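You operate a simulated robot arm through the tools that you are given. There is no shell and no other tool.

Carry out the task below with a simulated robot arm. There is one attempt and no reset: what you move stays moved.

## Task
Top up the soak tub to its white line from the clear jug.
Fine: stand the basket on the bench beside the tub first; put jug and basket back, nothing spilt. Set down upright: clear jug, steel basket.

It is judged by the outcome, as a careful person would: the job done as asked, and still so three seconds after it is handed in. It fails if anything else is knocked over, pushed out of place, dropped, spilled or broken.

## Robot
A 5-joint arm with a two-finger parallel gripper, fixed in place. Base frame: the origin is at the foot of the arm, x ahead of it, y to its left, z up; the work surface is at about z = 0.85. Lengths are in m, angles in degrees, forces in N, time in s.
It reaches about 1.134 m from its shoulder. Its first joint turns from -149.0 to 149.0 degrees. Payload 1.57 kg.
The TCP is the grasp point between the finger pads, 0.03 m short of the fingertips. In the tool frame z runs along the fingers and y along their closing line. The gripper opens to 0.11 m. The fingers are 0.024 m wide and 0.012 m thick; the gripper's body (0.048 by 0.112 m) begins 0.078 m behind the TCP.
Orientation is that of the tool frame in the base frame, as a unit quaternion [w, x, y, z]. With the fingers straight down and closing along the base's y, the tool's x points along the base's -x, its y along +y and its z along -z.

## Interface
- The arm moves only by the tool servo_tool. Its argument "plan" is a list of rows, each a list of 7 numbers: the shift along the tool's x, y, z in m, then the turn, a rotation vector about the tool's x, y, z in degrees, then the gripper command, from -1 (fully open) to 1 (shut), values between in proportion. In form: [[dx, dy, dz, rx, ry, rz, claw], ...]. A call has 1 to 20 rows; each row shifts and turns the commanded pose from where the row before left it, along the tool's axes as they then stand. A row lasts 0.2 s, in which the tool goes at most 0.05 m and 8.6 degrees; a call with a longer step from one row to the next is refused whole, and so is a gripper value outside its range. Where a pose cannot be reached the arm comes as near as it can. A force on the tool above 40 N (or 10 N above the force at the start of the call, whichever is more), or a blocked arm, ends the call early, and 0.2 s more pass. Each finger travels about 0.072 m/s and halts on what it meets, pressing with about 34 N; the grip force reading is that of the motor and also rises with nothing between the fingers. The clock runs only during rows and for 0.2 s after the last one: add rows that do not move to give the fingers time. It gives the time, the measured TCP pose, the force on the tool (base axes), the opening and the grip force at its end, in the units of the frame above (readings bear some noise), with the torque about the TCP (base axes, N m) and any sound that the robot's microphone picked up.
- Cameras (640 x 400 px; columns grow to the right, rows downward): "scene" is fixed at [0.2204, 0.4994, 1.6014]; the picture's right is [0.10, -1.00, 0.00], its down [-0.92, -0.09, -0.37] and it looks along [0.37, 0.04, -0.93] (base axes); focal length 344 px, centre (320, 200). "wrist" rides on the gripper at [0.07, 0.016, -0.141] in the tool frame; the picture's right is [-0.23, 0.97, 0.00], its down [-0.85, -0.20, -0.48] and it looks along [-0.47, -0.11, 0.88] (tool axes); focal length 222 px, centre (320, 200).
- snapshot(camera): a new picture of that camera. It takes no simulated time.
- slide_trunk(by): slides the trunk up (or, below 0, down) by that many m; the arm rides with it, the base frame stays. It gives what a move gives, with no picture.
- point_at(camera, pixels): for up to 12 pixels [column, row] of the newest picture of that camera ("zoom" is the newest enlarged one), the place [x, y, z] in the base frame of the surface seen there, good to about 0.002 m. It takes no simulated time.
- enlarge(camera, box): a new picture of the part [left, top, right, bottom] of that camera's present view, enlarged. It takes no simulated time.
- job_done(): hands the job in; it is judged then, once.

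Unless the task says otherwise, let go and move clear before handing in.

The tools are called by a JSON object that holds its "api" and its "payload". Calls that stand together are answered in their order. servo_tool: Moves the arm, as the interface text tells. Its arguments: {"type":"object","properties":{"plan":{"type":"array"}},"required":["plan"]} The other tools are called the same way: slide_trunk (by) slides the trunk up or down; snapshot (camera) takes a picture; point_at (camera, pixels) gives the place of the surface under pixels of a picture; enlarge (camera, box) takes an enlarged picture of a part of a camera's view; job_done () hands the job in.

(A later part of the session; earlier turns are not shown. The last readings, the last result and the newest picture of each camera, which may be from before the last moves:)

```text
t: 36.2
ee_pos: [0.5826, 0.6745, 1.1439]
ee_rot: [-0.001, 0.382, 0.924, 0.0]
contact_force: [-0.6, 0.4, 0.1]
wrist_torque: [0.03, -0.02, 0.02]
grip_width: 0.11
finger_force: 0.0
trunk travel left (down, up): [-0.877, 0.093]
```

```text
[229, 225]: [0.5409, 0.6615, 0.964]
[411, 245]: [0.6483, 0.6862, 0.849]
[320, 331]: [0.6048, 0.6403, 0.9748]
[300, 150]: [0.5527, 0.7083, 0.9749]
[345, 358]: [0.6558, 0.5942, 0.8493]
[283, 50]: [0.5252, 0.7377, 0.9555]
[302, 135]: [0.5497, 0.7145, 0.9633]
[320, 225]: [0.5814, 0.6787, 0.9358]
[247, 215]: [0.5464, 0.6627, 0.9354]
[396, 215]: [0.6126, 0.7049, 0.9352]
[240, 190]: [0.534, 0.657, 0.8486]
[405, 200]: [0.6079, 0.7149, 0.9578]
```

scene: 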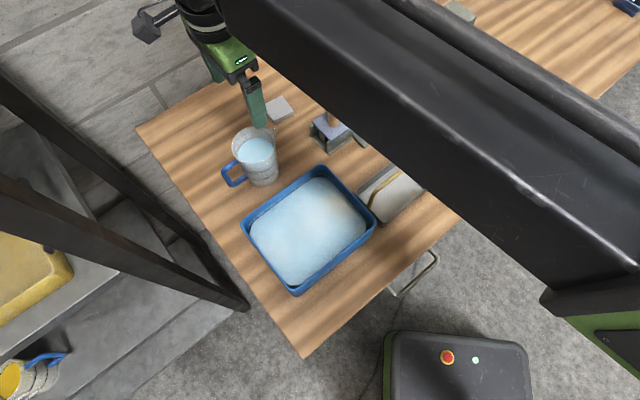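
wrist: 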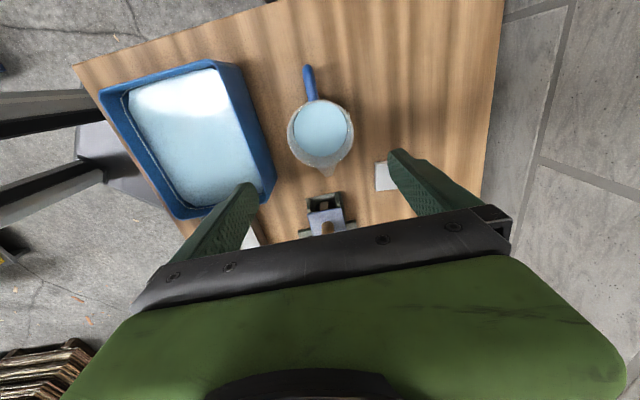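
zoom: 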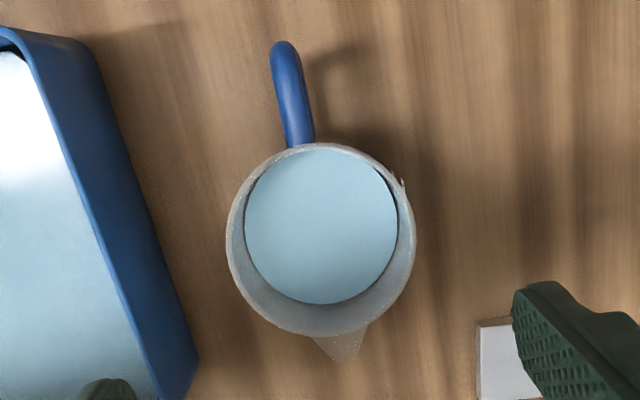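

The rim fit gives a centre of (0.582, 0.675), radius 0.045, with the spout at azimuth −45°, so the fingers already close across the spout axis. I'll lower until the fingertips are just above the rim and check alignment.

{"api": "servo_tool", "payload": {"plan": [[0.0012, 0, 0, 0, 0, 0, -1], [0, 0, 0, 0, 0, 0, -1]]}}

{"api": "slide_trunk", "payload": {"by": -0.125}}

{"api": "snapshot", "payload": {"camera": "wrist"}}

{"api": "enlarge", "payload": {"camera": "scene", "box": [180, 60, 340, 200]}}

```text
t: 36.9
ee_pos: [0.582, 0.6748, 1.1452]
ee_rot: [0.001, 0.383, 0.924, 0.001]
contact_force: [-0.2, 0.7, 0.5]
wrist_torque: [-0.02, 0.01, -0.01]
grip_width: 0.1099
finger_force: 0.1
trunk travel left (down, up): [-0.877, 0.093]
```

```text
t: 38.4
ee_pos: [0.5825, 0.6755, 1.0179]
ee_rot: [0.001, 0.382, 0.924, 0.0]
contact_force: [0.6, -0.4, 0.2]
wrist_torque: [-0.02, -0.01, -0.03]
grip_width: 0.1099
finger_force: 0.1
trunk travel left (down, up): [-0.752, 0.218]
```

```text
taken
```

wrist: 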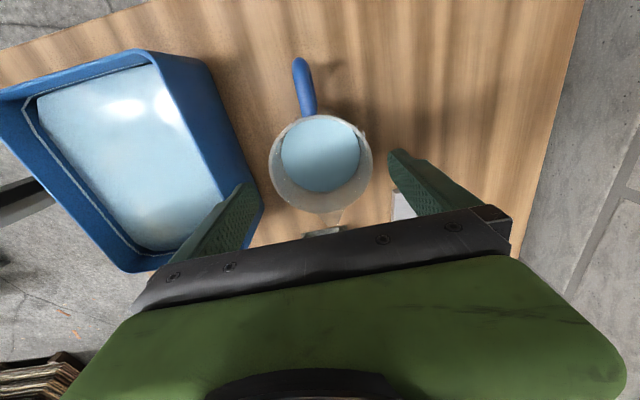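

```text
2.86 times, centred on (260, 130) of scene
```

zoom: 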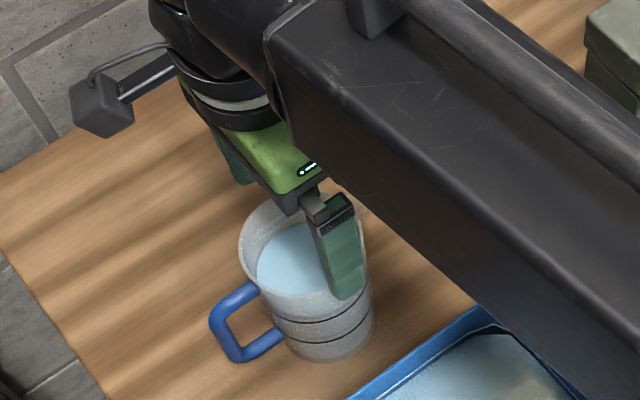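

The fingertips straddle the jug evenly (about 250 and 388, with the jug at 270–373). I'll lower around it in two steps to z≈0.915 and watch the force.

{"api": "slide_trunk", "payload": {"by": -0.045}}

{"api": "snapshot", "payload": {"camera": "wrist"}}

{"api": "slide_trunk", "payload": {"by": -0.057}}

{"api": "snapshot", "payload": {"camera": "wrist"}}

{"api": "enlarge", "payload": {"camera": "scene", "box": [180, 60, 340, 200]}}

```text
t: 39.3
ee_pos: [0.5823, 0.6752, 0.9743]
ee_rot: [0.0, 0.382, 0.924, 0.001]
contact_force: [0.0, 0.5, -0.1]
wrist_torque: [-0.02, 0.05, 0.0]
grip_width: 0.1098
finger_force: 0.0
trunk travel left (down, up): [-0.707, 0.263]
```

```text
taken
```

wrist: 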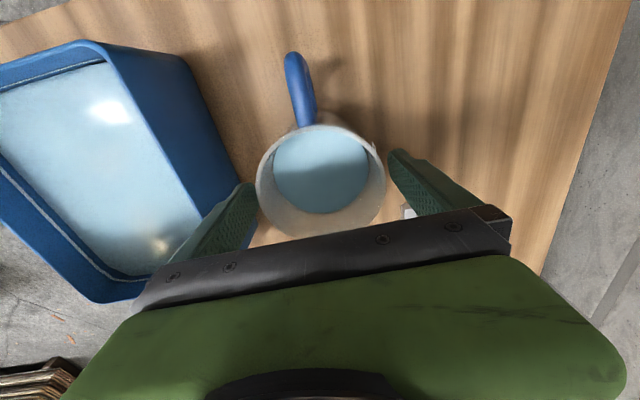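

```text
t: 40.2
ee_pos: [0.5837, 0.6753, 0.9169]
ee_rot: [0.001, 0.382, 0.924, 0.0]
contact_force: [0.6, -0.5, -0.1]
wrist_torque: [-0.01, 0.01, 0.02]
grip_width: 0.1102
finger_force: 0.0
trunk travel left (down, up): [-0.65, 0.32]
```

```text
taken
```

wrist: 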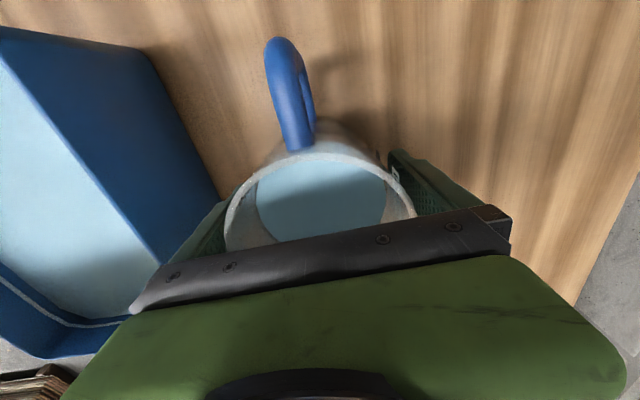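

```text
2.86 times, centred on (260, 130) of scene
```

zoom: 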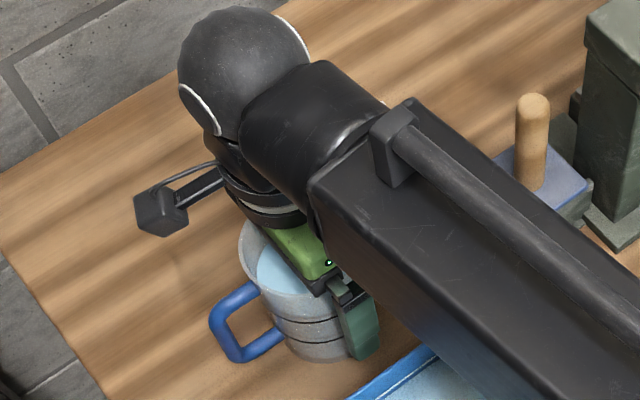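

Both fingers are beside the jug with no contact force, and the gripper body clears the rim. I'll close gently on it.

{"api": "servo_tool", "payload": {"plan": [[0, 0, 0, 0, 0, 0, -0.8], [0, 0, 0, 0, 0, 0, -0.66], [0, 0, 0, 0, 0, 0, -0.6], [0, 0, 0, 0, 0, 0, -0.5], [0, 0, 0, 0, 0, 0, -0.2], [0, 0, 0, 0, 0, 0, 0.4], [0, 0, 0, 0, 0, 0, 1], [0, 0, 0, 0, 0, 0, 1], [0, 0, 0, 0, 0, 0, 1]]}}

```text
t: 42.2
ee_pos: [0.5828, 0.6761, 0.9162]
ee_rot: [0.0, 0.382, 0.924, 0.0]
contact_force: [1.0, 1.2, 1.2]
wrist_torque: [-0.01, 0.11, -0.07]
grip_width: 0.0863
finger_force: 34.1
trunk travel left (down, up): [-0.65, 0.32]
```

The jug is gripped at 0.086 m with 34 N. I'll lift 1.5 cm and check it stays upright and doesn't slip.

{"api": "slide_trunk", "payload": {"by": 0.015}}

{"api": "snapshot", "payload": {"camera": "wrist"}}

{"api": "enlarge", "payload": {"camera": "scene", "box": [180, 60, 340, 200]}}

```text
t: 42.9
ee_pos: [0.582, 0.676, 0.9312]
ee_rot: [0.0, 0.383, 0.924, 0.0]
contact_force: [0.1, 0.1, -5.0]
wrist_torque: [-0.08, -0.02, -0.03]
grip_width: 0.086
finger_force: 33.9
trunk travel left (down, up): [-0.665, 0.305]
```

```text
taken
```

wrist: 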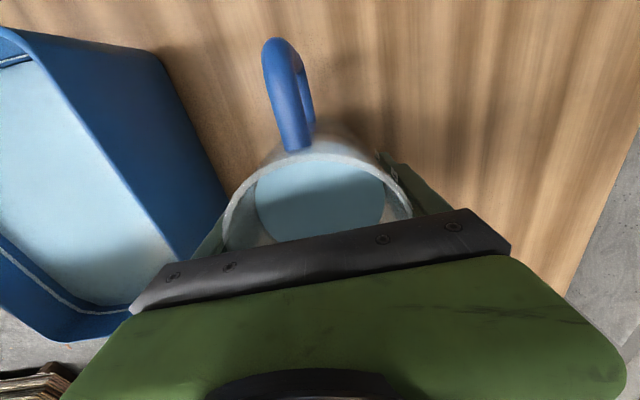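

```text
2.86 times, centred on (260, 130) of scene
```

zoom: 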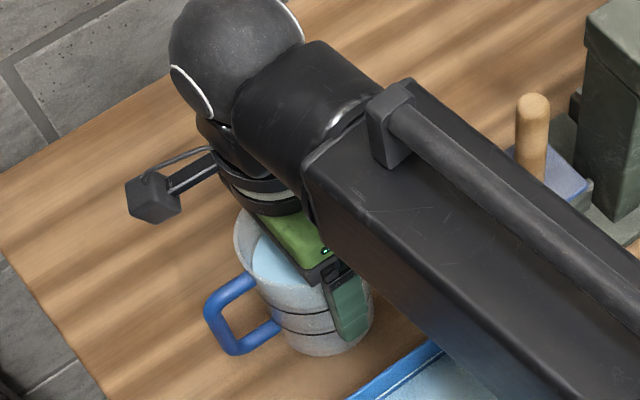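

The jug lifted cleanly (about 5 N, steady grip, water level and calm). I'll raise it gradually above tub height, then check the boom's height.

{"api": "slide_trunk", "payload": {"by": 0.05}}

{"api": "slide_trunk", "payload": {"by": 0.06}}

{"api": "slide_trunk", "payload": {"by": 0.06}}

{"api": "snapshot", "payload": {"camera": "scene"}}

{"api": "snapshot", "payload": {"camera": "wrist"}}

```text
t: 43.8
ee_pos: [0.5824, 0.6761, 0.9814]
ee_rot: [0.0, 0.382, 0.924, 0.0]
contact_force: [0.0, 0.1, -4.3]
wrist_torque: [-0.03, -0.02, 0.06]
grip_width: 0.0864
finger_force: 34.0
trunk travel left (down, up): [-0.715, 0.255]
```

```text
t: 44.8
ee_pos: [0.5823, 0.6756, 1.0421]
ee_rot: [0.001, 0.382, 0.924, 0.0]
contact_force: [-1.0, -0.2, -5.0]
wrist_torque: [-0.04, -0.02, -0.02]
grip_width: 0.0864
finger_force: 34.0
trunk travel left (down, up): [-0.775, 0.195]
```

```text
t: 45.8
ee_pos: [0.5836, 0.6762, 1.1013]
ee_rot: [0.0, 0.382, 0.924, 0.0]
contact_force: [-0.2, -0.4, -5.1]
wrist_torque: [-0.06, -0.08, 0.02]
grip_width: 0.0863
finger_force: 34.2
trunk travel left (down, up): [-0.835, 0.135]
```

```text
taken
```

scene: 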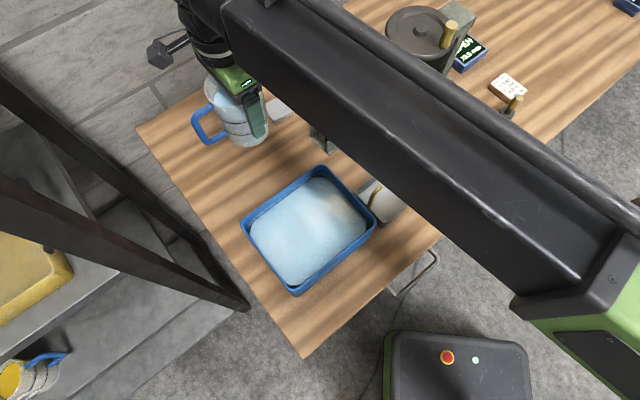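

```text
taken
```

wrist: 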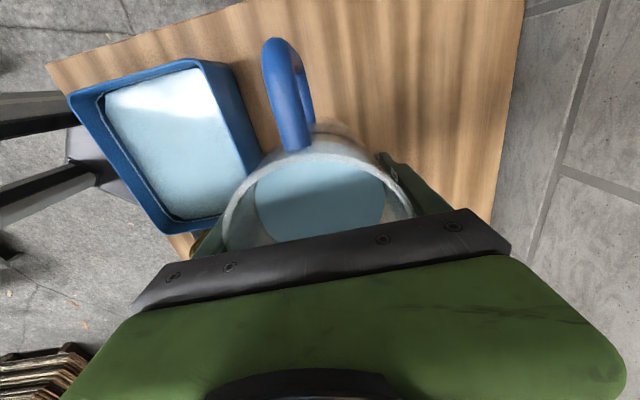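

{"api": "point_at", "payload": {"camera": "scene", "pixels": [[400, 80], [400, 120], [350, 140], [400, 190], [450, 230], [500, 280], [450, 150], [520, 180], [580, 240], [240, 30], [300, 100], [540, 310]]}}

```text
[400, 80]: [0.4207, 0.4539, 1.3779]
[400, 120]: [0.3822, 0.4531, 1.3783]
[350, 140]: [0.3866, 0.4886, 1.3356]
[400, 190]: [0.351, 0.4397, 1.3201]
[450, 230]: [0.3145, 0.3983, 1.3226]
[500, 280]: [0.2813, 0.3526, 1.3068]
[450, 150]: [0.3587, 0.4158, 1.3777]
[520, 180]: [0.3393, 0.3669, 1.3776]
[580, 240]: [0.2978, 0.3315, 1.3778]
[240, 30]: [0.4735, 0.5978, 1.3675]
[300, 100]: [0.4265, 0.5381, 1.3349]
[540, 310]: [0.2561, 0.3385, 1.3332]
```

The boom's underside sits only about 5 cm below the wrist axis, so it will clear everything while I pour. Next I'll spin the jug in place (upright) by about 84° so the spout faces back toward the base.

{"api": "servo_tool", "payload": {"plan": [[0, 0, 0, 0, 0, 2.5, 1], [0, 0, 0, 0, 0, 4, 1], [0, 0, 0, 0, 0, 5, 1], [0, 0, 0, 0, 0, 5.5, 1], [0, 0, 0, 0, 0, 5.5, 1], [0, 0, 0, 0, 0, 5.5, 1], [0, 0, 0, 0, 0, 5.5, 1], [0, 0, 0, 0, 0, 5.5, 1], [0, 0, 0, 0, 0, 5.5, 1], [0, 0, 0, 0, 0, 5.5, 1], [0, 0, 0, 0, 0, 5.5, 1], [0, 0, 0, 0, 0, 5.5, 1], [0, 0, 0, 0, 0, 5.5, 1], [0, 0, 0, 0, 0, 5.5, 1], [0, 0, 0, 0, 0, 5, 1], [0, 0, 0, 0, 0, 4, 1], [0, 0, 0, 0, 0, 2.7, 1], [0, 0, 0, 0, 0, 0, 1]]}}

{"api": "snapshot", "payload": {"camera": "wrist"}}

{"api": "snapshot", "payload": {"camera": "scene"}}

```text
t: 49.6
ee_pos: [0.5896, 0.6709, 1.1013]
ee_rot: [-0.001, 0.871, 0.491, -0.001]
contact_force: [-0.8, -0.4, -5.0]
wrist_torque: [-0.05, 0.04, 0.0]
grip_width: 0.0863
finger_force: 34.2
out of reach, approached as far as the arm can: row 15, 16
trunk travel left (down, up): [-0.835, 0.135]
```

```text
taken
```

wrist: 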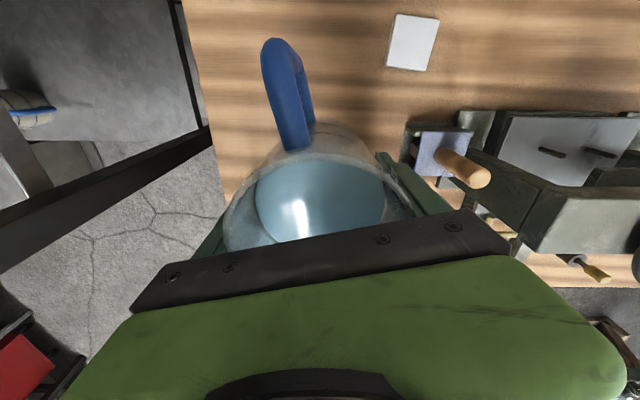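

```text
taken
```

scene: 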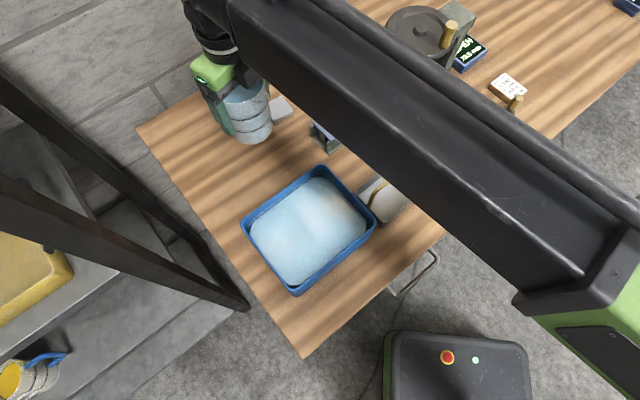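

The jug spun to tool-x azimuth ≈58.8°, short of 51.3°, and the TCP drifted about 9 mm on rows 15 and 16, as if a limit was met. I'll try a small extra turn to see what happens.

{"api": "servo_tool", "payload": {"plan": [[0, 0, 0, 0, 0, 3, 1], [0, 0, 0, 0, 0, 0, 1], [0, 0, 0, 0, 0, 0, 1]]}}

```text
t: 50.4
ee_pos: [0.5893, 0.6709, 1.1022]
ee_rot: [-0.001, 0.872, 0.49, -0.001]
contact_force: [0.2, -1.2, -5.4]
wrist_torque: [-0.01, 0.03, 0.0]
grip_width: 0.0863
finger_force: 33.8
out of reach, approached as far as the arm can: row 1
trunk travel left (down, up): [-0.835, 0.135]
```

The spin stops about 10° short of fully inward. That's fine, because the spout still leads the pour and the tub is wide. I'll back off the limit slightly and carry the jug slowly to the pouring spot at about (0.492, 0.630).

{"api": "servo_tool", "payload": {"plan": [[0, 0, 0, 0, 0, -2.4, 1], [0, 0, 0, 0, 0, -2.4, 1], [-0.0033, -0.00286, 0, 0, 0, 0, 1], [-0.0033, -0.00286, 0, 0, 0, 0, 1], [-0.00662, -0.00572, 0, 0, 0, 0, 1], [-0.00662, -0.00572, 0, 0, 0, 0, 1], [-0.00662, -0.00572, 0, 0, 0, 0, 1], [-0.00662, -0.00572, 0, 0, 0, 0, 1], [-0.00662, -0.00572, 0, 0, 0, 0, 1], [-0.00662, -0.00572, 0, 0, 0, 0, 1], [-0.00662, -0.00572, 0, 0, 0, 0, 1], [-0.00662, -0.00572, 0, 0, 0, 0, 1], [-0.00662, -0.00572, 0, 0, 0, 0, 1], [-0.00662, -0.00572, 0, 0, 0, 0, 1], [-0.0033, -0.00286, 0, 0, 0, 0, 1], [-0.0033, -0.00286, 0, 0, 0, 0, 1], [0, 0, 0, 0, 0, 0, 1], [0, 0, 0, 0, 0, 0, 1]]}}

{"api": "snapshot", "payload": {"camera": "wrist"}}

{"api": "snapshot", "payload": {"camera": "scene"}}

```text
t: 54.2
ee_pos: [0.4923, 0.6286, 1.1023]
ee_rot: [-0.002, 0.85, 0.526, -0.001]
contact_force: [0.4, -0.1, -5.3]
wrist_torque: [-0.07, 0.07, 0.02]
grip_width: 0.0862
finger_force: 34.2
trunk travel left (down, up): [-0.835, 0.135]
```

```text
taken
```

wrist: 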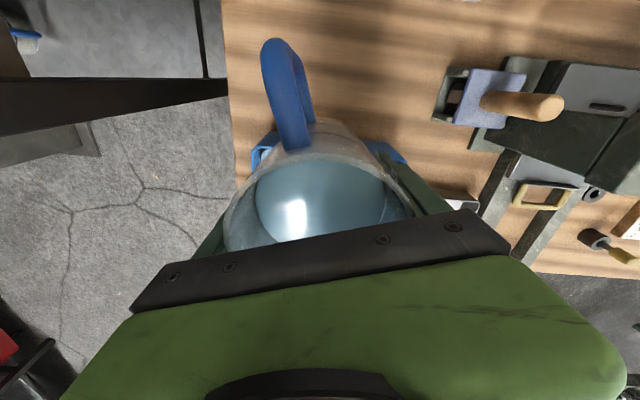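

```text
taken
```

scene: 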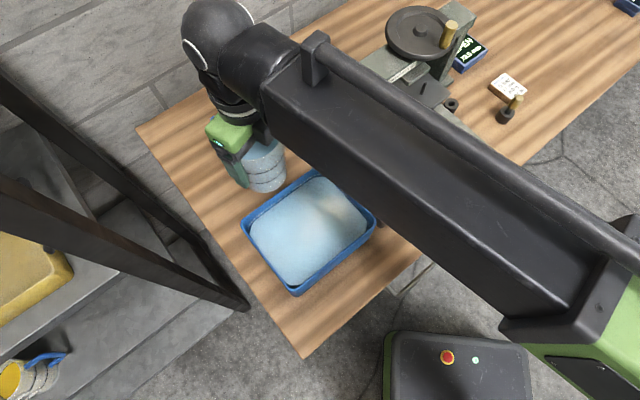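

The jug is upright, with its spout side over the tub's far half. I'll tilt slowly to about 30°, which should be before water starts to leave, following the wrist's natural arc.

{"api": "servo_tool", "payload": {"plan": [[0, 0, -0.0005, -0.753, 3.674, 0, 1], [0.0001, 0, -0.0015, -0.753, 3.674, 0, 1], [0.0003, 0.0001, -0.0025, -0.753, 3.674, 0, 1], [0.00065, 0.00013, -0.0033, -0.753, 3.674, 0, 1], [0.0011, 0.0002, -0.00425, -0.753, 3.674, 0, 1], [0.0017, 0.0003, -0.005, -0.753, 3.674, 0, 1], [0.0024, 0.0005, -0.0058, -0.753, 3.674, 0, 1], [0.0031, 0.0006, -0.0065, -0.753, 3.674, 0, 1], [0, 0, 0, 0, 0, 0, 1], [0, 0, 0, 0, 0, 0, 1]]}}

{"api": "snapshot", "payload": {"camera": "wrist"}}

{"api": "snapshot", "payload": {"camera": "scene"}}

```text
t: 56.4
ee_pos: [0.4927, 0.6312, 1.1336]
ee_rot: [-0.091, 0.822, 0.507, 0.242]
contact_force: [0.9, -0.2, -4.9]
wrist_torque: [-0.08, 0.03, -0.02]
grip_width: 0.0863
finger_force: 34.1
trunk travel left (down, up): [-0.835, 0.135]
```

```text
taken
```

wrist: 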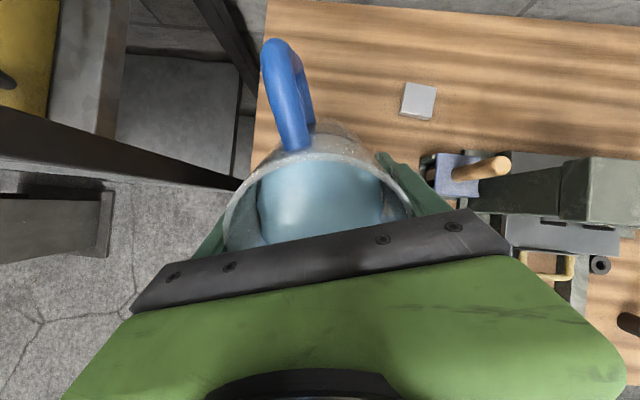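

```text
taken
```

scene: 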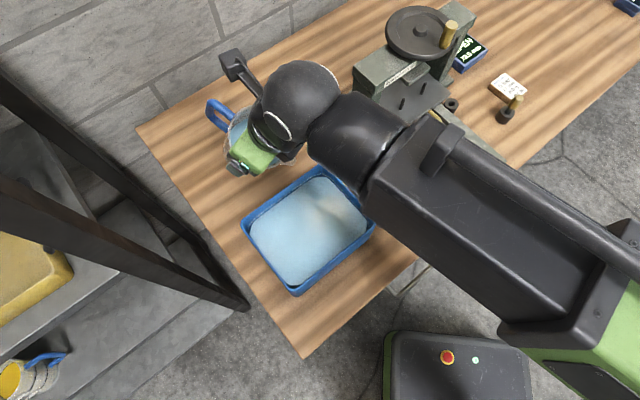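

The tilt tracked exactly (30°, TCP 1.134) and nothing has poured yet. I'll lower so the spout sits nearer the water, then tilt a little more in small increments.

{"api": "slide_trunk", "payload": {"by": -0.08}}

{"api": "enlarge", "payload": {"camera": "scene", "box": [180, 60, 400, 310]}}

{"api": "snapshot", "payload": {"camera": "wrist"}}

```text
t: 57.6
ee_pos: [0.4932, 0.6311, 1.053]
ee_rot: [-0.091, 0.822, 0.508, 0.242]
contact_force: [-0.6, 0.1, -5.3]
wrist_torque: [-0.08, 0.05, -0.03]
grip_width: 0.0861
finger_force: 34.2
trunk travel left (down, up): [-0.755, 0.215]
```

```text
1.60 times, centred on (290, 185) of scene
```

zoom: 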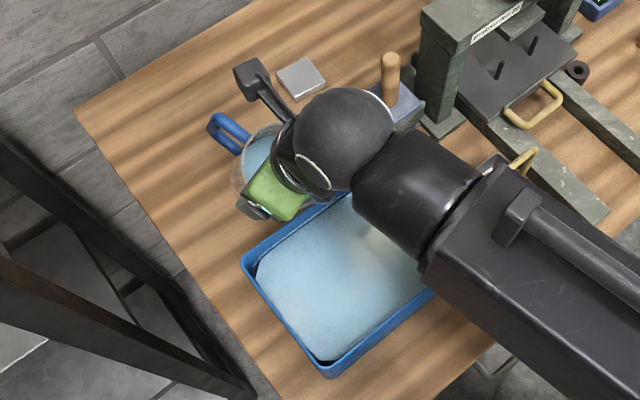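

```text
taken
```

wrist: 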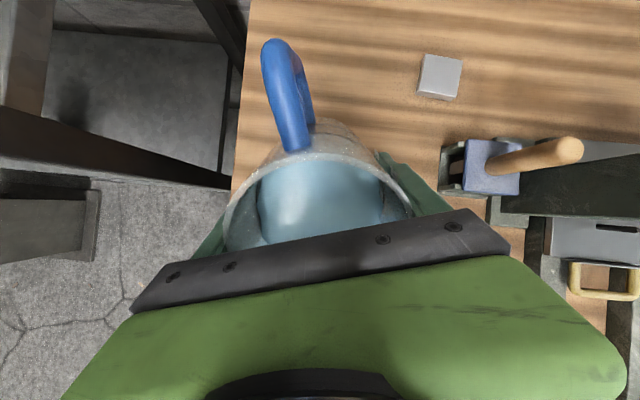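

{"api": "servo_tool", "payload": {"plan": [[0.00257, 0.00053, -0.00455, -0.502, 2.449, 0, 1], [0.00296, 0.0006, -0.00474, -0.502, 2.449, 0, 1], [0.00336, 0.00069, -0.00491, -0.502, 2.449, 0, 1], [0.00378, 0.00077, -0.00503, -0.502, 2.449, 0, 1], [0, 0, 0, 0, 0, 0, 1], [0, 0, 0, 0, 0, 0, 1]]}}

{"api": "slide_trunk", "payload": {"by": -0.025}}

{"api": "snapshot", "payload": {"camera": "wrist"}}

{"api": "enlarge", "payload": {"camera": "scene", "box": [180, 100, 400, 310]}}

```text
t: 59.0
ee_pos: [0.4933, 0.6288, 1.0769]
ee_rot: [-0.121, 0.798, 0.496, 0.319]
contact_force: [-0.6, 0.1, -5.2]
wrist_torque: [-0.06, 0.08, -0.01]
grip_width: 0.0863
finger_force: 34.0
trunk travel left (down, up): [-0.755, 0.215]
```

```text
t: 59.7
ee_pos: [0.4943, 0.631, 1.0511]
ee_rot: [-0.121, 0.798, 0.497, 0.318]
contact_force: [-0.1, -0.2, -4.6]
wrist_torque: [-0.06, 0.02, 0.01]
grip_width: 0.0863
finger_force: 33.9
trunk travel left (down, up): [-0.73, 0.24]
```

```text
taken
```

wrist: 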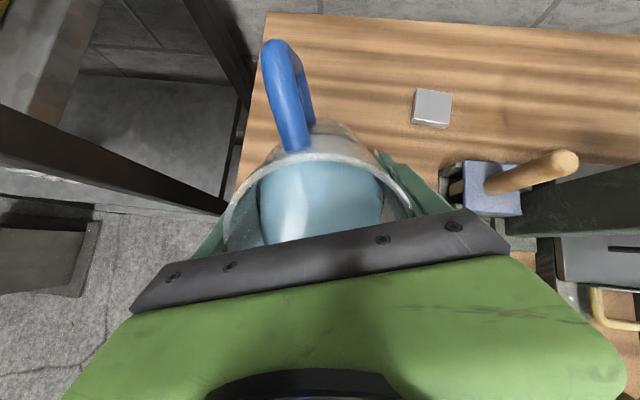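

```text
1.90 times, centred on (290, 205) of scene
```

zoom: 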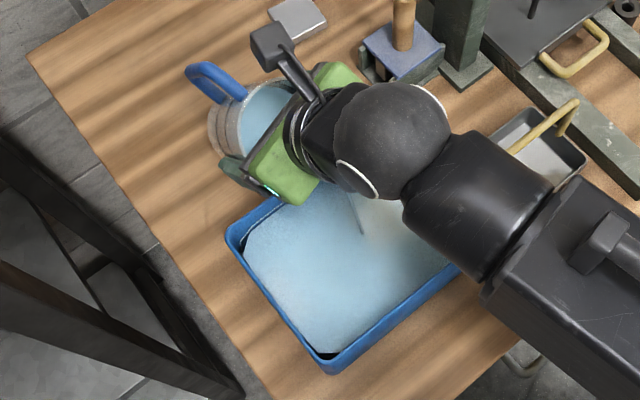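

A thin stream has started (zoom, about (345,195) to (360,232)) and it lands inside the tub. I'll check the landing point and current level, then hold and watch.

{"api": "point_at", "payload": {"camera": "zoom", "pixels": [[362, 233], [350, 205], [300, 280], [350, 300], [275, 220], [245, 245]]}}

{"api": "servo_tool", "payload": {"plan": [[0, 0, 0, 0, 0, 0, 1], [0, 0, 0, 0, 0, 0, 1], [0, 0, 0, 0, 0, 0, 1], [0, 0, 0, 0, 0, 0, 1], [0, 0, 0, 0, 0, 0, 1], [0, 0, 0, 0, 0, 0, 1]]}}

{"api": "enlarge", "payload": {"camera": "scene", "box": [230, 150, 390, 300]}}

```text
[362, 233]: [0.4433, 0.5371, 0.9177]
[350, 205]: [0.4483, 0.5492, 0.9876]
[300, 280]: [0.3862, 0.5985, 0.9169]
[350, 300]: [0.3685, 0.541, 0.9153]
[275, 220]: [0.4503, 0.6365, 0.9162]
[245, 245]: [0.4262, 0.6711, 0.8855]
```

```text
t: 61.1
ee_pos: [0.494, 0.6296, 1.0517]
ee_rot: [-0.121, 0.799, 0.496, 0.319]
contact_force: [0.9, -0.3, -5.6]
wrist_torque: [-0.07, 0.05, -0.02]
grip_width: 0.0861
finger_force: 34.3
trunk travel left (down, up): [-0.73, 0.24]
```

```text
2.67 times, centred on (310, 225) of scene
```

zoom: 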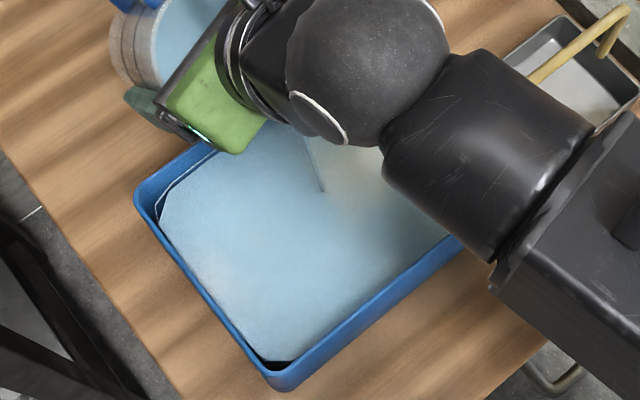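

The stream lands near the tub's centre at (0.443, 0.537), and the white line is still clear of the water. I'll average several level points, then continue with small tilts.

{"api": "point_at", "payload": {"camera": "zoom", "pixels": [[200, 200], [220, 220], [240, 240], [260, 260], [280, 280], [300, 300], [280, 200], [300, 230], [320, 260], [350, 250], [260, 320], [200, 240]]}}

{"api": "servo_tool", "payload": {"plan": [[0.0042, 0.0009, -0.0051, -0.502, 2.449, 0, 1], [0, 0, 0, 0, 0, 0, 1], [0, 0, 0, 0, 0, 0, 1], [0, 0, 0, 0, 0, 0, 1], [0, 0, 0, 0, 0, 0, 1], [0, 0, 0, 0, 0, 0, 1]]}}

{"api": "enlarge", "payload": {"camera": "scene", "box": [230, 150, 390, 300]}}

{"api": "snapshot", "payload": {"camera": "wrist"}}

```text
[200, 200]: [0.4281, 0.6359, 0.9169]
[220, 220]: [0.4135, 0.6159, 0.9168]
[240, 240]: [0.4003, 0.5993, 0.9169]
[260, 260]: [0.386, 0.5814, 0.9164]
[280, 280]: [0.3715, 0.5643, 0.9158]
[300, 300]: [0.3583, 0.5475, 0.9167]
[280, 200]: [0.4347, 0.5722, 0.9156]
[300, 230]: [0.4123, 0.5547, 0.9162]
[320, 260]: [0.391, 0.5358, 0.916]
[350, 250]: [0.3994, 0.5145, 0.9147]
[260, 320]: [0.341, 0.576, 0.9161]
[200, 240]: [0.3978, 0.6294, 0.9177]
```

```text
t: 62.5
ee_pos: [0.4943, 0.6294, 1.0596]
ee_rot: [-0.128, 0.791, 0.493, 0.339]
contact_force: [0.6, 0.0, -4.9]
wrist_torque: [-0.06, 0.03, 0.0]
grip_width: 0.086
finger_force: 33.9
trunk travel left (down, up): [-0.73, 0.24]
```

```text
2.67 times, centred on (310, 225) of scene
```

zoom: 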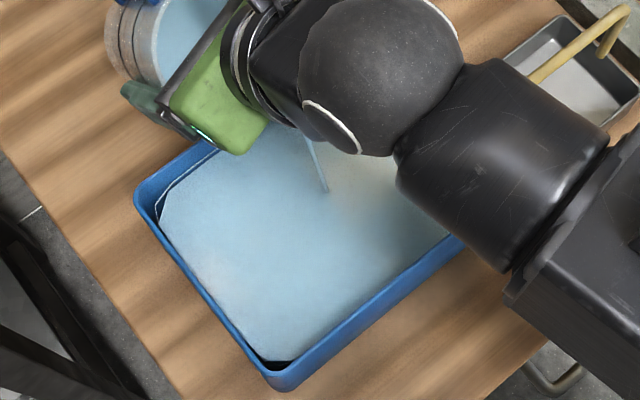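

```text
taken
```

wrist: 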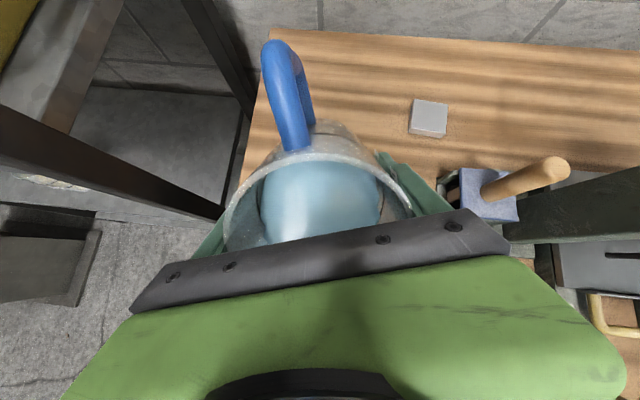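

The level averages about 0.9163 and is rising slowly, with a steady stream into the tub. I'll tilt by another two small steps with holds.

{"api": "servo_tool", "payload": {"plan": [[0.00463, 0.00095, -0.00516, -0.502, 2.449, 0, 1], [0, 0, 0, 0, 0, 0, 1], [0, 0, 0, 0, 0, 0, 1], [0, 0, 0, 0, 0, 0, 1], [0, 0, 0, 0, 0, 0, 1], [0.00506, 0.00103, -0.00517, -0.502, 2.449, 0, 1], [0, 0, 0, 0, 0, 0, 1], [0, 0, 0, 0, 0, 0, 1], [0, 0, 0, 0, 0, 0, 1], [0, 0, 0, 0, 0, 0, 1]]}}

{"api": "enlarge", "payload": {"camera": "scene", "box": [230, 150, 390, 300]}}

{"api": "point_at", "payload": {"camera": "zoom", "pixels": [[200, 200], [220, 220], [240, 240], [260, 260], [280, 280], [300, 300], [280, 200], [300, 230], [320, 260], [350, 250], [260, 320], [200, 240]]}}

```text
t: 64.7
ee_pos: [0.4946, 0.6297, 1.0732]
ee_rot: [-0.144, 0.776, 0.486, 0.375]
contact_force: [1.0, 0.1, -3.9]
wrist_torque: [-0.02, 0.05, -0.03]
grip_width: 0.0867
finger_force: 34.4
trunk travel left (down, up): [-0.73, 0.24]
```

```text
2.67 times, centred on (310, 225) of scene
```

zoom: 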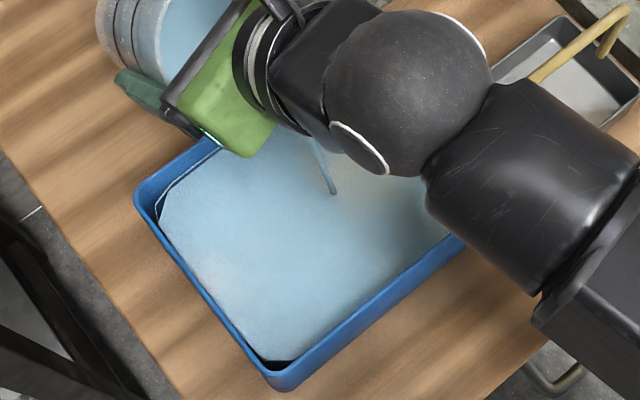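

```text
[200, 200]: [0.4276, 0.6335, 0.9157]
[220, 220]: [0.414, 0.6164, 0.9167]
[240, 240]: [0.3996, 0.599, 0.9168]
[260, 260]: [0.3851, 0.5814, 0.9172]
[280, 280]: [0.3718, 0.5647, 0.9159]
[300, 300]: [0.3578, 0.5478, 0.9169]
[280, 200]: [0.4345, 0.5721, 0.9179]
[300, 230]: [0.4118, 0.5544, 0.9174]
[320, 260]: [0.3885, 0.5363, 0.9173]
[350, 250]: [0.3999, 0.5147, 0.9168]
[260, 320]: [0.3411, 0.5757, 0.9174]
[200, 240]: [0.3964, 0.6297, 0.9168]
```

The level is now about 0.9169, so it still needs roughly 6 mm. I'll lower slightly to keep the fall short and continue tilting.

{"api": "slide_trunk", "payload": {"by": -0.02}}

{"api": "servo_tool", "payload": {"plan": [[0.00549, 0.00112, -0.00514, -0.502, 2.449, 0, 1], [0, 0, 0, 0, 0, 0, 1], [0, 0, 0, 0, 0, 0, 1], [0, 0, 0, 0, 0, 0, 1], [0, 0, 0, 0, 0, 0, 1], [0.00592, 0.00121, -0.00508, -0.502, 2.449, 0, 1], [0, 0, 0, 0, 0, 0, 1], [0, 0, 0, 0, 0, 0, 1], [0, 0, 0, 0, 0, 0, 1], [0, 0, 0, 0, 0, 0, 1]]}}

{"api": "enlarge", "payload": {"camera": "scene", "box": [230, 150, 390, 300]}}

{"api": "point_at", "payload": {"camera": "zoom", "pixels": [[200, 200], [220, 220], [240, 240], [260, 260], [280, 280], [300, 300], [280, 200], [300, 230], [320, 260], [350, 250], [260, 320], [200, 240]]}}

{"api": "snapshot", "payload": {"camera": "wrist"}}

```text
t: 65.3
ee_pos: [0.4944, 0.6288, 1.0526]
ee_rot: [-0.142, 0.777, 0.485, 0.375]
contact_force: [0.6, 0.7, -3.1]
wrist_torque: [-0.06, 0.05, -0.03]
grip_width: 0.0863
finger_force: 34.0
trunk travel left (down, up): [-0.71, 0.26]
```

```text
t: 67.5
ee_pos: [0.4955, 0.6296, 1.0684]
ee_rot: [-0.158, 0.761, 0.477, 0.411]
contact_force: [0.2, -0.3, -3.6]
wrist_torque: [-0.05, 0.02, 0.01]
grip_width: 0.0864
finger_force: 34.5
trunk travel left (down, up): [-0.71, 0.26]
```

```text
2.67 times, centred on (310, 225) of scene
```

zoom: 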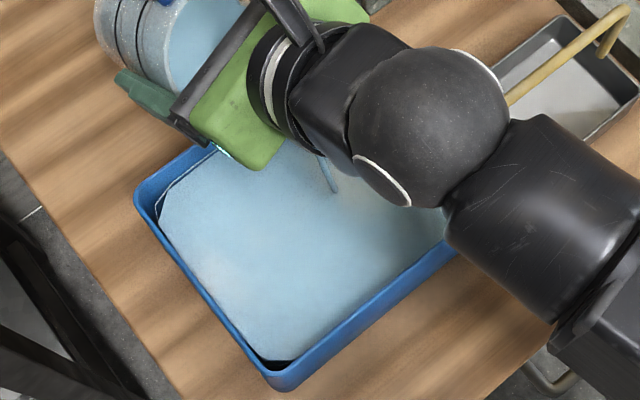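

```text
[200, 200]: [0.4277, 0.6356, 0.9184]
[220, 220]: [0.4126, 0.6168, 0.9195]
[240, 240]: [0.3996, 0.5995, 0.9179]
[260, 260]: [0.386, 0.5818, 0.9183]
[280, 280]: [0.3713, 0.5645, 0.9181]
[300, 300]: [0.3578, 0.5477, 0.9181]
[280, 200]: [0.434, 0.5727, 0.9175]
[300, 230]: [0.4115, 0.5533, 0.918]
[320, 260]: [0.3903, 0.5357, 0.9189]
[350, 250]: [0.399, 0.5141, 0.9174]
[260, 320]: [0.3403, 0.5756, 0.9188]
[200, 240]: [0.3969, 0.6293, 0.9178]
```

```text
taken
```

wrist: 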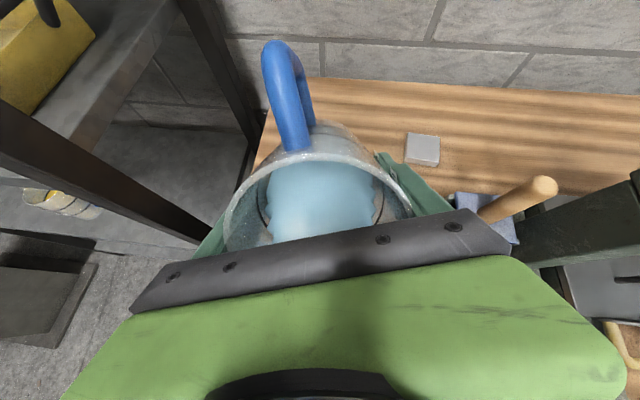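

The level averages 0.9182, about 5 mm to go. The stream is steady and the jug isn't slipping, so I'll continue with the same step size.

{"api": "slide_trunk", "payload": {"by": -0.015}}

{"api": "servo_tool", "payload": {"plan": [[0.00634, 0.0013, -0.00497, -0.502, 2.449, 0, 1], [0, 0, 0, 0, 0, 0, 1], [0, 0, 0, 0, 0, 0, 1], [0, 0, 0, 0, 0, 0, 1], [0, 0, 0, 0, 0, 0, 1], [0.00675, 0.00138, -0.00483, -0.502, 2.449, 0, 1], [0, 0, 0, 0, 0, 0, 1], [0, 0, 0, 0, 0, 0, 1], [0, 0, 0, 0, 0, 0, 1], [0, 0, 0, 0, 0, 0, 1]]}}

{"api": "enlarge", "payload": {"camera": "scene", "box": [230, 150, 390, 300]}}

{"api": "point_at", "payload": {"camera": "zoom", "pixels": [[200, 200], [220, 220], [240, 240], [260, 260], [280, 280], [300, 300], [280, 200], [300, 230], [320, 260], [350, 250], [260, 320], [200, 240]]}}

```text
t: 68.2
ee_pos: [0.4953, 0.6299, 1.0537]
ee_rot: [-0.158, 0.761, 0.477, 0.411]
contact_force: [0.6, -0.1, -3.4]
wrist_torque: [-0.07, 0.03, 0.02]
grip_width: 0.0864
finger_force: 33.9
trunk travel left (down, up): [-0.695, 0.275]
```

```text
t: 70.4
ee_pos: [0.4956, 0.6285, 1.0709]
ee_rot: [-0.173, 0.743, 0.468, 0.446]
contact_force: [0.2, -0.1, -3.2]
wrist_torque: [-0.06, 0.02, 0.01]
grip_width: 0.0863
finger_force: 34.0
trunk travel left (down, up): [-0.695, 0.275]
```

```text
2.67 times, centred on (310, 225) of scene
```

zoom: 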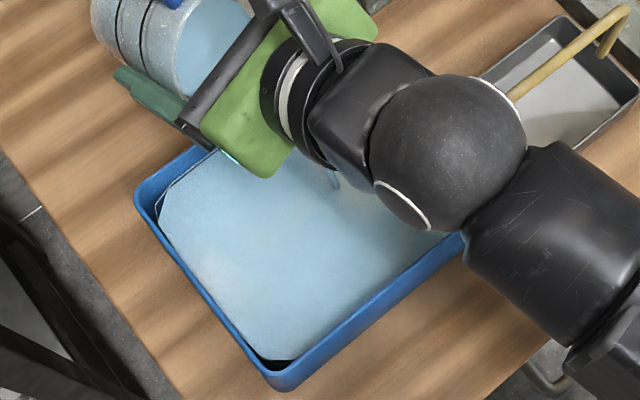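

```text
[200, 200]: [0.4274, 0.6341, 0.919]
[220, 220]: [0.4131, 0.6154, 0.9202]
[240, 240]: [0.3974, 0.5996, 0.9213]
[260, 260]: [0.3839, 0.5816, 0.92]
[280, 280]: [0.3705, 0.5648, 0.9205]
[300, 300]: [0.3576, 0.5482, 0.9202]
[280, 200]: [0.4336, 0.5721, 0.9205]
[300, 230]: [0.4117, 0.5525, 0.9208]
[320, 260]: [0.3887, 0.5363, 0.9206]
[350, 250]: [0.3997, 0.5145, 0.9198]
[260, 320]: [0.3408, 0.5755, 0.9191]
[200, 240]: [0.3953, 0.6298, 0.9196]
```

The level is about 0.9201, close now. I'll zoom on the corner where the white line shows, to compare it directly with the water edge.

{"api": "enlarge", "payload": {"camera": "scene", "box": [238, 180, 288, 215]}}

```text
11.43 times, centred on (263, 198) of scene
```

zoom: 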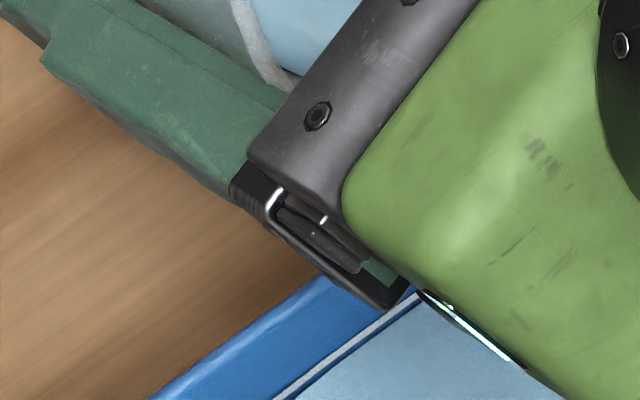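

{"api": "enlarge", "payload": {"camera": "scene", "box": [238, 200, 278, 228]}}

{"api": "point_at", "payload": {"camera": "zoom", "pixels": [[300, 150], [350, 110], [250, 190], [400, 75], [200, 230], [320, 220], [350, 200], [400, 250], [450, 150], [500, 250], [300, 300], [550, 150]]}}

```text
14.29 times, centred on (258, 214) of scene
```

zoom: 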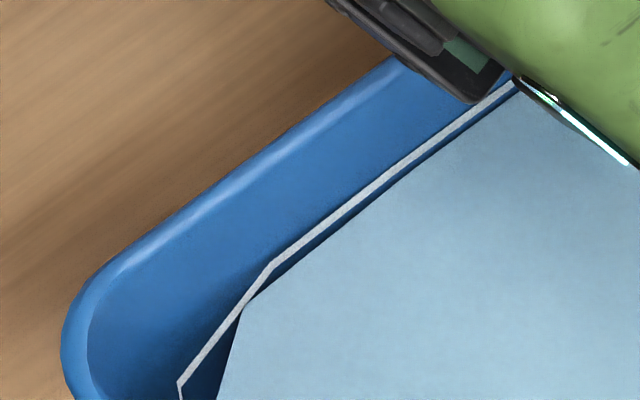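

```text
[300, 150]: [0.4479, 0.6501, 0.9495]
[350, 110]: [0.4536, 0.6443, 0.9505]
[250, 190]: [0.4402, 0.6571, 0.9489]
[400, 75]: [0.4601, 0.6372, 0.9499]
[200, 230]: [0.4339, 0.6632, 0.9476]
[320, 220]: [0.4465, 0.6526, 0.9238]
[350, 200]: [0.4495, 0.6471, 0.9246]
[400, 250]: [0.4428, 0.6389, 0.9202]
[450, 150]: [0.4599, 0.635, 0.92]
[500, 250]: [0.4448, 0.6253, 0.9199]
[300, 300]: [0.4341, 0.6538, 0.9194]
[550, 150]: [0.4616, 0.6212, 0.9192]
```

This zoom shows the line and the water edge clearly, with a thin dark gap between them. I'll sample the line itself for its height.

{"api": "point_at", "payload": {"camera": "zoom", "pixels": [[290, 248], [310, 233], [330, 218], [350, 204], [370, 189], [390, 174], [410, 159], [430, 145], [450, 130], [470, 116], [240, 300], [215, 335]]}}

{"api": "point_at", "payload": {"camera": "zoom", "pixels": [[320, 300], [350, 280], [380, 260], [410, 240], [440, 220], [470, 200], [500, 180], [530, 160], [560, 220], [520, 280], [440, 320], [360, 350]]}}

```text
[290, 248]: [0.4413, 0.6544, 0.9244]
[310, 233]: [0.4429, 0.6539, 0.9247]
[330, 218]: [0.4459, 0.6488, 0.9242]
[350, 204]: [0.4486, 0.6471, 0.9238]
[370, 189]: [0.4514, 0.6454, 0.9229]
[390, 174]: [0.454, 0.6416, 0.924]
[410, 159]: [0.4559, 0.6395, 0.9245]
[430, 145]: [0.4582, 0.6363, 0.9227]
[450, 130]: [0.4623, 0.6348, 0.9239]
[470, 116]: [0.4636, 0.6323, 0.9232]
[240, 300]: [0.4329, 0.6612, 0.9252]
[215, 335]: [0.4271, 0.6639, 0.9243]
```

```text
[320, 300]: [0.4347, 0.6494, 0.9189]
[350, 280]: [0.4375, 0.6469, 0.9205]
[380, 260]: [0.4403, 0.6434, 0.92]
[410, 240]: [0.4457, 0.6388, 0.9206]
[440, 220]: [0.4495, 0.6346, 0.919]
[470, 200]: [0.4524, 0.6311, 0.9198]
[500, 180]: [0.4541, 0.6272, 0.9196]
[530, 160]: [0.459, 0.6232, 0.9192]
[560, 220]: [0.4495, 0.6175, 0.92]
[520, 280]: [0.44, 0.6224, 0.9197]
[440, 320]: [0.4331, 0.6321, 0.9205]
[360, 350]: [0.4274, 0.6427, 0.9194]
```

The line averages z=0.9240 and the water 0.9198, so about 4 mm remain. I'll continue with the same increments.

{"api": "slide_trunk", "payload": {"by": -0.015}}

{"api": "servo_tool", "payload": {"plan": [[0.00714, 0.00146, -0.00465, -0.502, 2.449, 0, 1], [0, 0, 0, 0, 0, 0, 1], [0, 0, 0, 0, 0, 0, 1], [0, 0, 0, 0, 0, 0, 1], [0, 0, 0, 0, 0, 0, 1], [0.00752, 0.00154, -0.00444, -0.502, 2.449, 0, 1], [0, 0, 0, 0, 0, 0, 1], [0, 0, 0, 0, 0, 0, 1], [0, 0, 0, 0, 0, 0, 1], [0, 0, 0, 0, 0, 0, 1]]}}

{"api": "enlarge", "payload": {"camera": "scene", "box": [238, 200, 278, 228]}}

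{"api": "point_at", "payload": {"camera": "zoom", "pixels": [[320, 300], [350, 280], [380, 260], [410, 240], [440, 220], [470, 200], [500, 180], [530, 160], [560, 220], [520, 280], [440, 320], [360, 350]]}}

{"api": "enlarge", "payload": {"camera": "scene", "box": [200, 100, 400, 300]}}

```text
t: 71.0
ee_pos: [0.4969, 0.6283, 1.0558]
ee_rot: [-0.172, 0.743, 0.467, 0.447]
contact_force: [-0.9, 0.4, -2.9]
wrist_torque: [-0.04, 0.04, 0.0]
grip_width: 0.0862
finger_force: 33.6
trunk travel left (down, up): [-0.68, 0.29]
```

```text
t: 73.2
ee_pos: [0.4961, 0.6274, 1.0742]
ee_rot: [-0.187, 0.724, 0.456, 0.482]
contact_force: [-0.1, -0.2, -3.5]
wrist_torque: [-0.04, 0.02, 0.0]
grip_width: 0.0865
finger_force: 34.2
trunk travel left (down, up): [-0.68, 0.29]
```

```text
14.29 times, centred on (258, 214) of scene
```

zoom: 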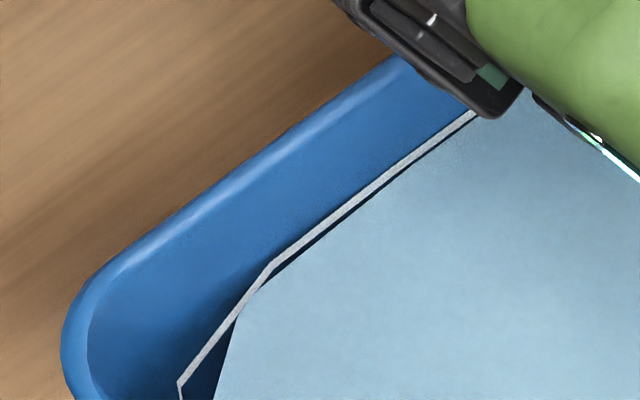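

```text
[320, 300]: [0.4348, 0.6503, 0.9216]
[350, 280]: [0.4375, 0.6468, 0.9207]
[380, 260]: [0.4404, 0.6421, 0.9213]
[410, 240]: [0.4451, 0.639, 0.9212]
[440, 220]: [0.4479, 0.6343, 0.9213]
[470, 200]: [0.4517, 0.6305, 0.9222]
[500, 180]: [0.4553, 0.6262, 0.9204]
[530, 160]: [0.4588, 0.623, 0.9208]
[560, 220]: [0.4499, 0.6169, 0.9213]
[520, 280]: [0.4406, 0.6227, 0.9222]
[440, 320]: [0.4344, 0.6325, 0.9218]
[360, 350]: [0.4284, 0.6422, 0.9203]
```

```text
2.00 times, centred on (300, 200) of scene
```

zoom: 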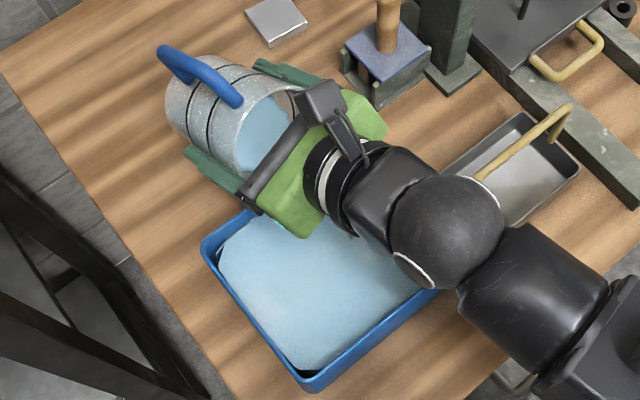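

The level is now about 0.9213, leaving 2.7 mm. I'll do one more pair of tilts, then finish with finer steps.

{"api": "slide_trunk", "payload": {"by": -0.012}}

{"api": "servo_tool", "payload": {"plan": [[0.00788, 0.00161, -0.00419, -0.502, 2.449, 0, 1], [0, 0, 0, 0, 0, 0, 1], [0, 0, 0, 0, 0, 0, 1], [0, 0, 0, 0, 0, 0, 1], [0, 0, 0, 0, 0, 0, 1], [0, 0, 0, 0, 0, 0, 1]]}}

{"api": "enlarge", "payload": {"camera": "scene", "box": [238, 200, 278, 228]}}

{"api": "point_at", "payload": {"camera": "zoom", "pixels": [[320, 300], [350, 280], [380, 260], [410, 240], [440, 220], [470, 200], [500, 180], [530, 160], [560, 220], [520, 280], [440, 320], [360, 350]]}}

{"api": "snapshot", "payload": {"camera": "wrist"}}

```text
t: 73.8
ee_pos: [0.4966, 0.6272, 1.061]
ee_rot: [-0.186, 0.725, 0.456, 0.482]
contact_force: [0.2, -0.6, -2.4]
wrist_torque: [-0.05, 0.05, -0.01]
grip_width: 0.0861
finger_force: 34.7
trunk travel left (down, up): [-0.668, 0.302]
```

```text
t: 75.2
ee_pos: [0.4975, 0.6271, 1.0704]
ee_rot: [-0.194, 0.715, 0.451, 0.499]
contact_force: [-0.9, 0.3, -2.8]
wrist_torque: [-0.03, -0.01, 0.0]
grip_width: 0.086
finger_force: 34.0
trunk travel left (down, up): [-0.668, 0.302]
```

```text
14.29 times, centred on (258, 214) of scene
```

zoom: 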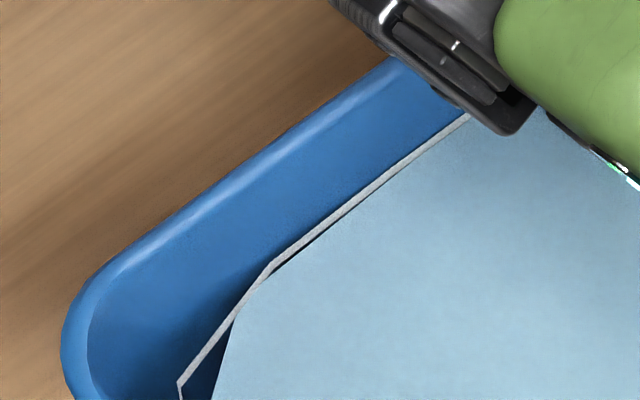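

```text
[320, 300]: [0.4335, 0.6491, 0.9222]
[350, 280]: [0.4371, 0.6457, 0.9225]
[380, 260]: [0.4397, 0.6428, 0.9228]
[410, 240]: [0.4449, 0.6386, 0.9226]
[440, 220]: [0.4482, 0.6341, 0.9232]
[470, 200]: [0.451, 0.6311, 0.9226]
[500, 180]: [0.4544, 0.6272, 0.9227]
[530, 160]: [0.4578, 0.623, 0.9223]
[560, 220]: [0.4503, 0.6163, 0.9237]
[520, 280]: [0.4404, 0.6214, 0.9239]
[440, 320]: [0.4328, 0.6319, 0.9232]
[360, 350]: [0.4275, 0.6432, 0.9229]
```

```text
taken
```

wrist: 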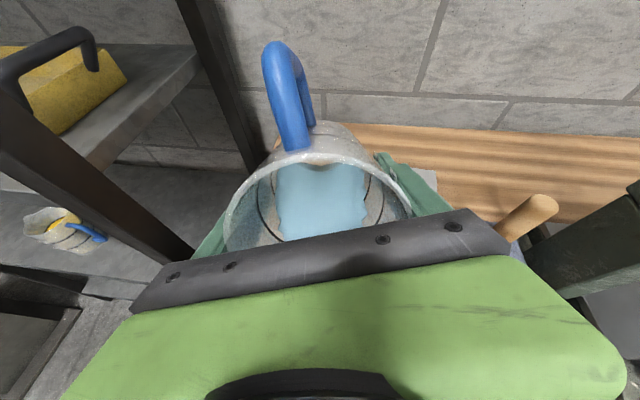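

The level averages 0.9229, about 1 mm under the line (0.9240), with only a hairline gap in the zoom. I'll hold for a moment, tilt back to stop the flow, then measure.

{"api": "servo_tool", "payload": {"plan": [[0, 0, 0, 0, 0, 0, 1], [0, 0, 0, 0, 0, 0, 1], [0, 0, 0, 0, 0, 0, 1], [-0.018, -0.0037, 0.0083, 1.0, -4.9, 0, 1], [-0.016, -0.0033, 0.01, 1.0, -4.9, 0, 1], [-0.014, -0.0029, 0.0107, 1.0, -4.9, 0, 1], [0, 0, 0, 0, 0, 0, 1], [0, 0, 0, 0, 0, 0, 1], [0, 0, 0, 0, 0, 0, 1]]}}

{"api": "enlarge", "payload": {"camera": "scene", "box": [230, 150, 390, 300]}}

{"api": "enlarge", "payload": {"camera": "scene", "box": [238, 200, 278, 228]}}

{"api": "point_at", "payload": {"camera": "zoom", "pixels": [[320, 300], [350, 280], [380, 260], [410, 240], [440, 220], [470, 200], [500, 180], [530, 160], [560, 220], [520, 280], [440, 320], [360, 350]]}}

```text
t: 77.2
ee_pos: [0.4975, 0.6283, 1.0175]
ee_rot: [-0.152, 0.768, 0.485, 0.39]
contact_force: [-0.5, 0.4, -2.2]
wrist_torque: [-0.05, 0.02, -0.02]
grip_width: 0.0862
finger_force: 34.0
out of reach, approached as far as the arm can: row 5
trunk travel left (down, up): [-0.668, 0.302]
```

```text
2.67 times, centred on (310, 225) of scene
```

zoom: 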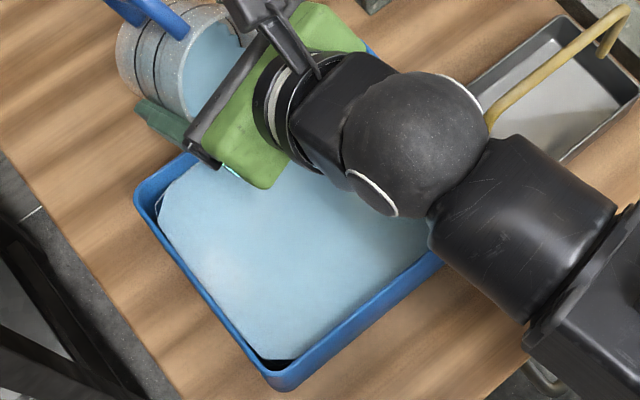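

```text
14.29 times, centred on (258, 214) of scene
```

zoom: 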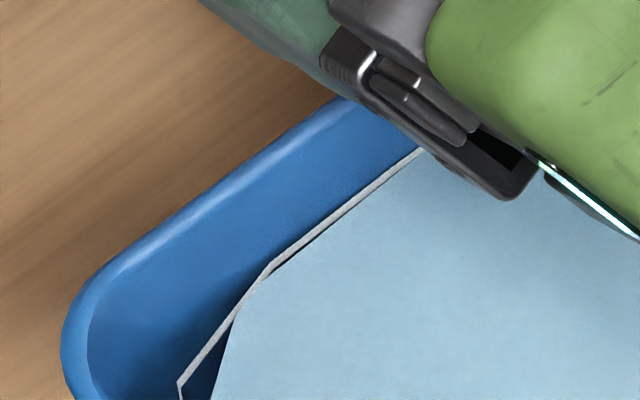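

```text
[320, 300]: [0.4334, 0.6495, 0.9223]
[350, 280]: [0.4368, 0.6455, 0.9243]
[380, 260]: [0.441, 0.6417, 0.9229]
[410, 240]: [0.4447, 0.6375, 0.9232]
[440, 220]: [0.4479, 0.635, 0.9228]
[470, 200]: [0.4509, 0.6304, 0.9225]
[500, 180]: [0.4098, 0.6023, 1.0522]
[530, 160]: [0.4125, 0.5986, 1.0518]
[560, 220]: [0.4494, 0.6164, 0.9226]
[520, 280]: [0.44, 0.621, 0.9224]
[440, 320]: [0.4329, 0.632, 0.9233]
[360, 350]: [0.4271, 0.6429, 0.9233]
```

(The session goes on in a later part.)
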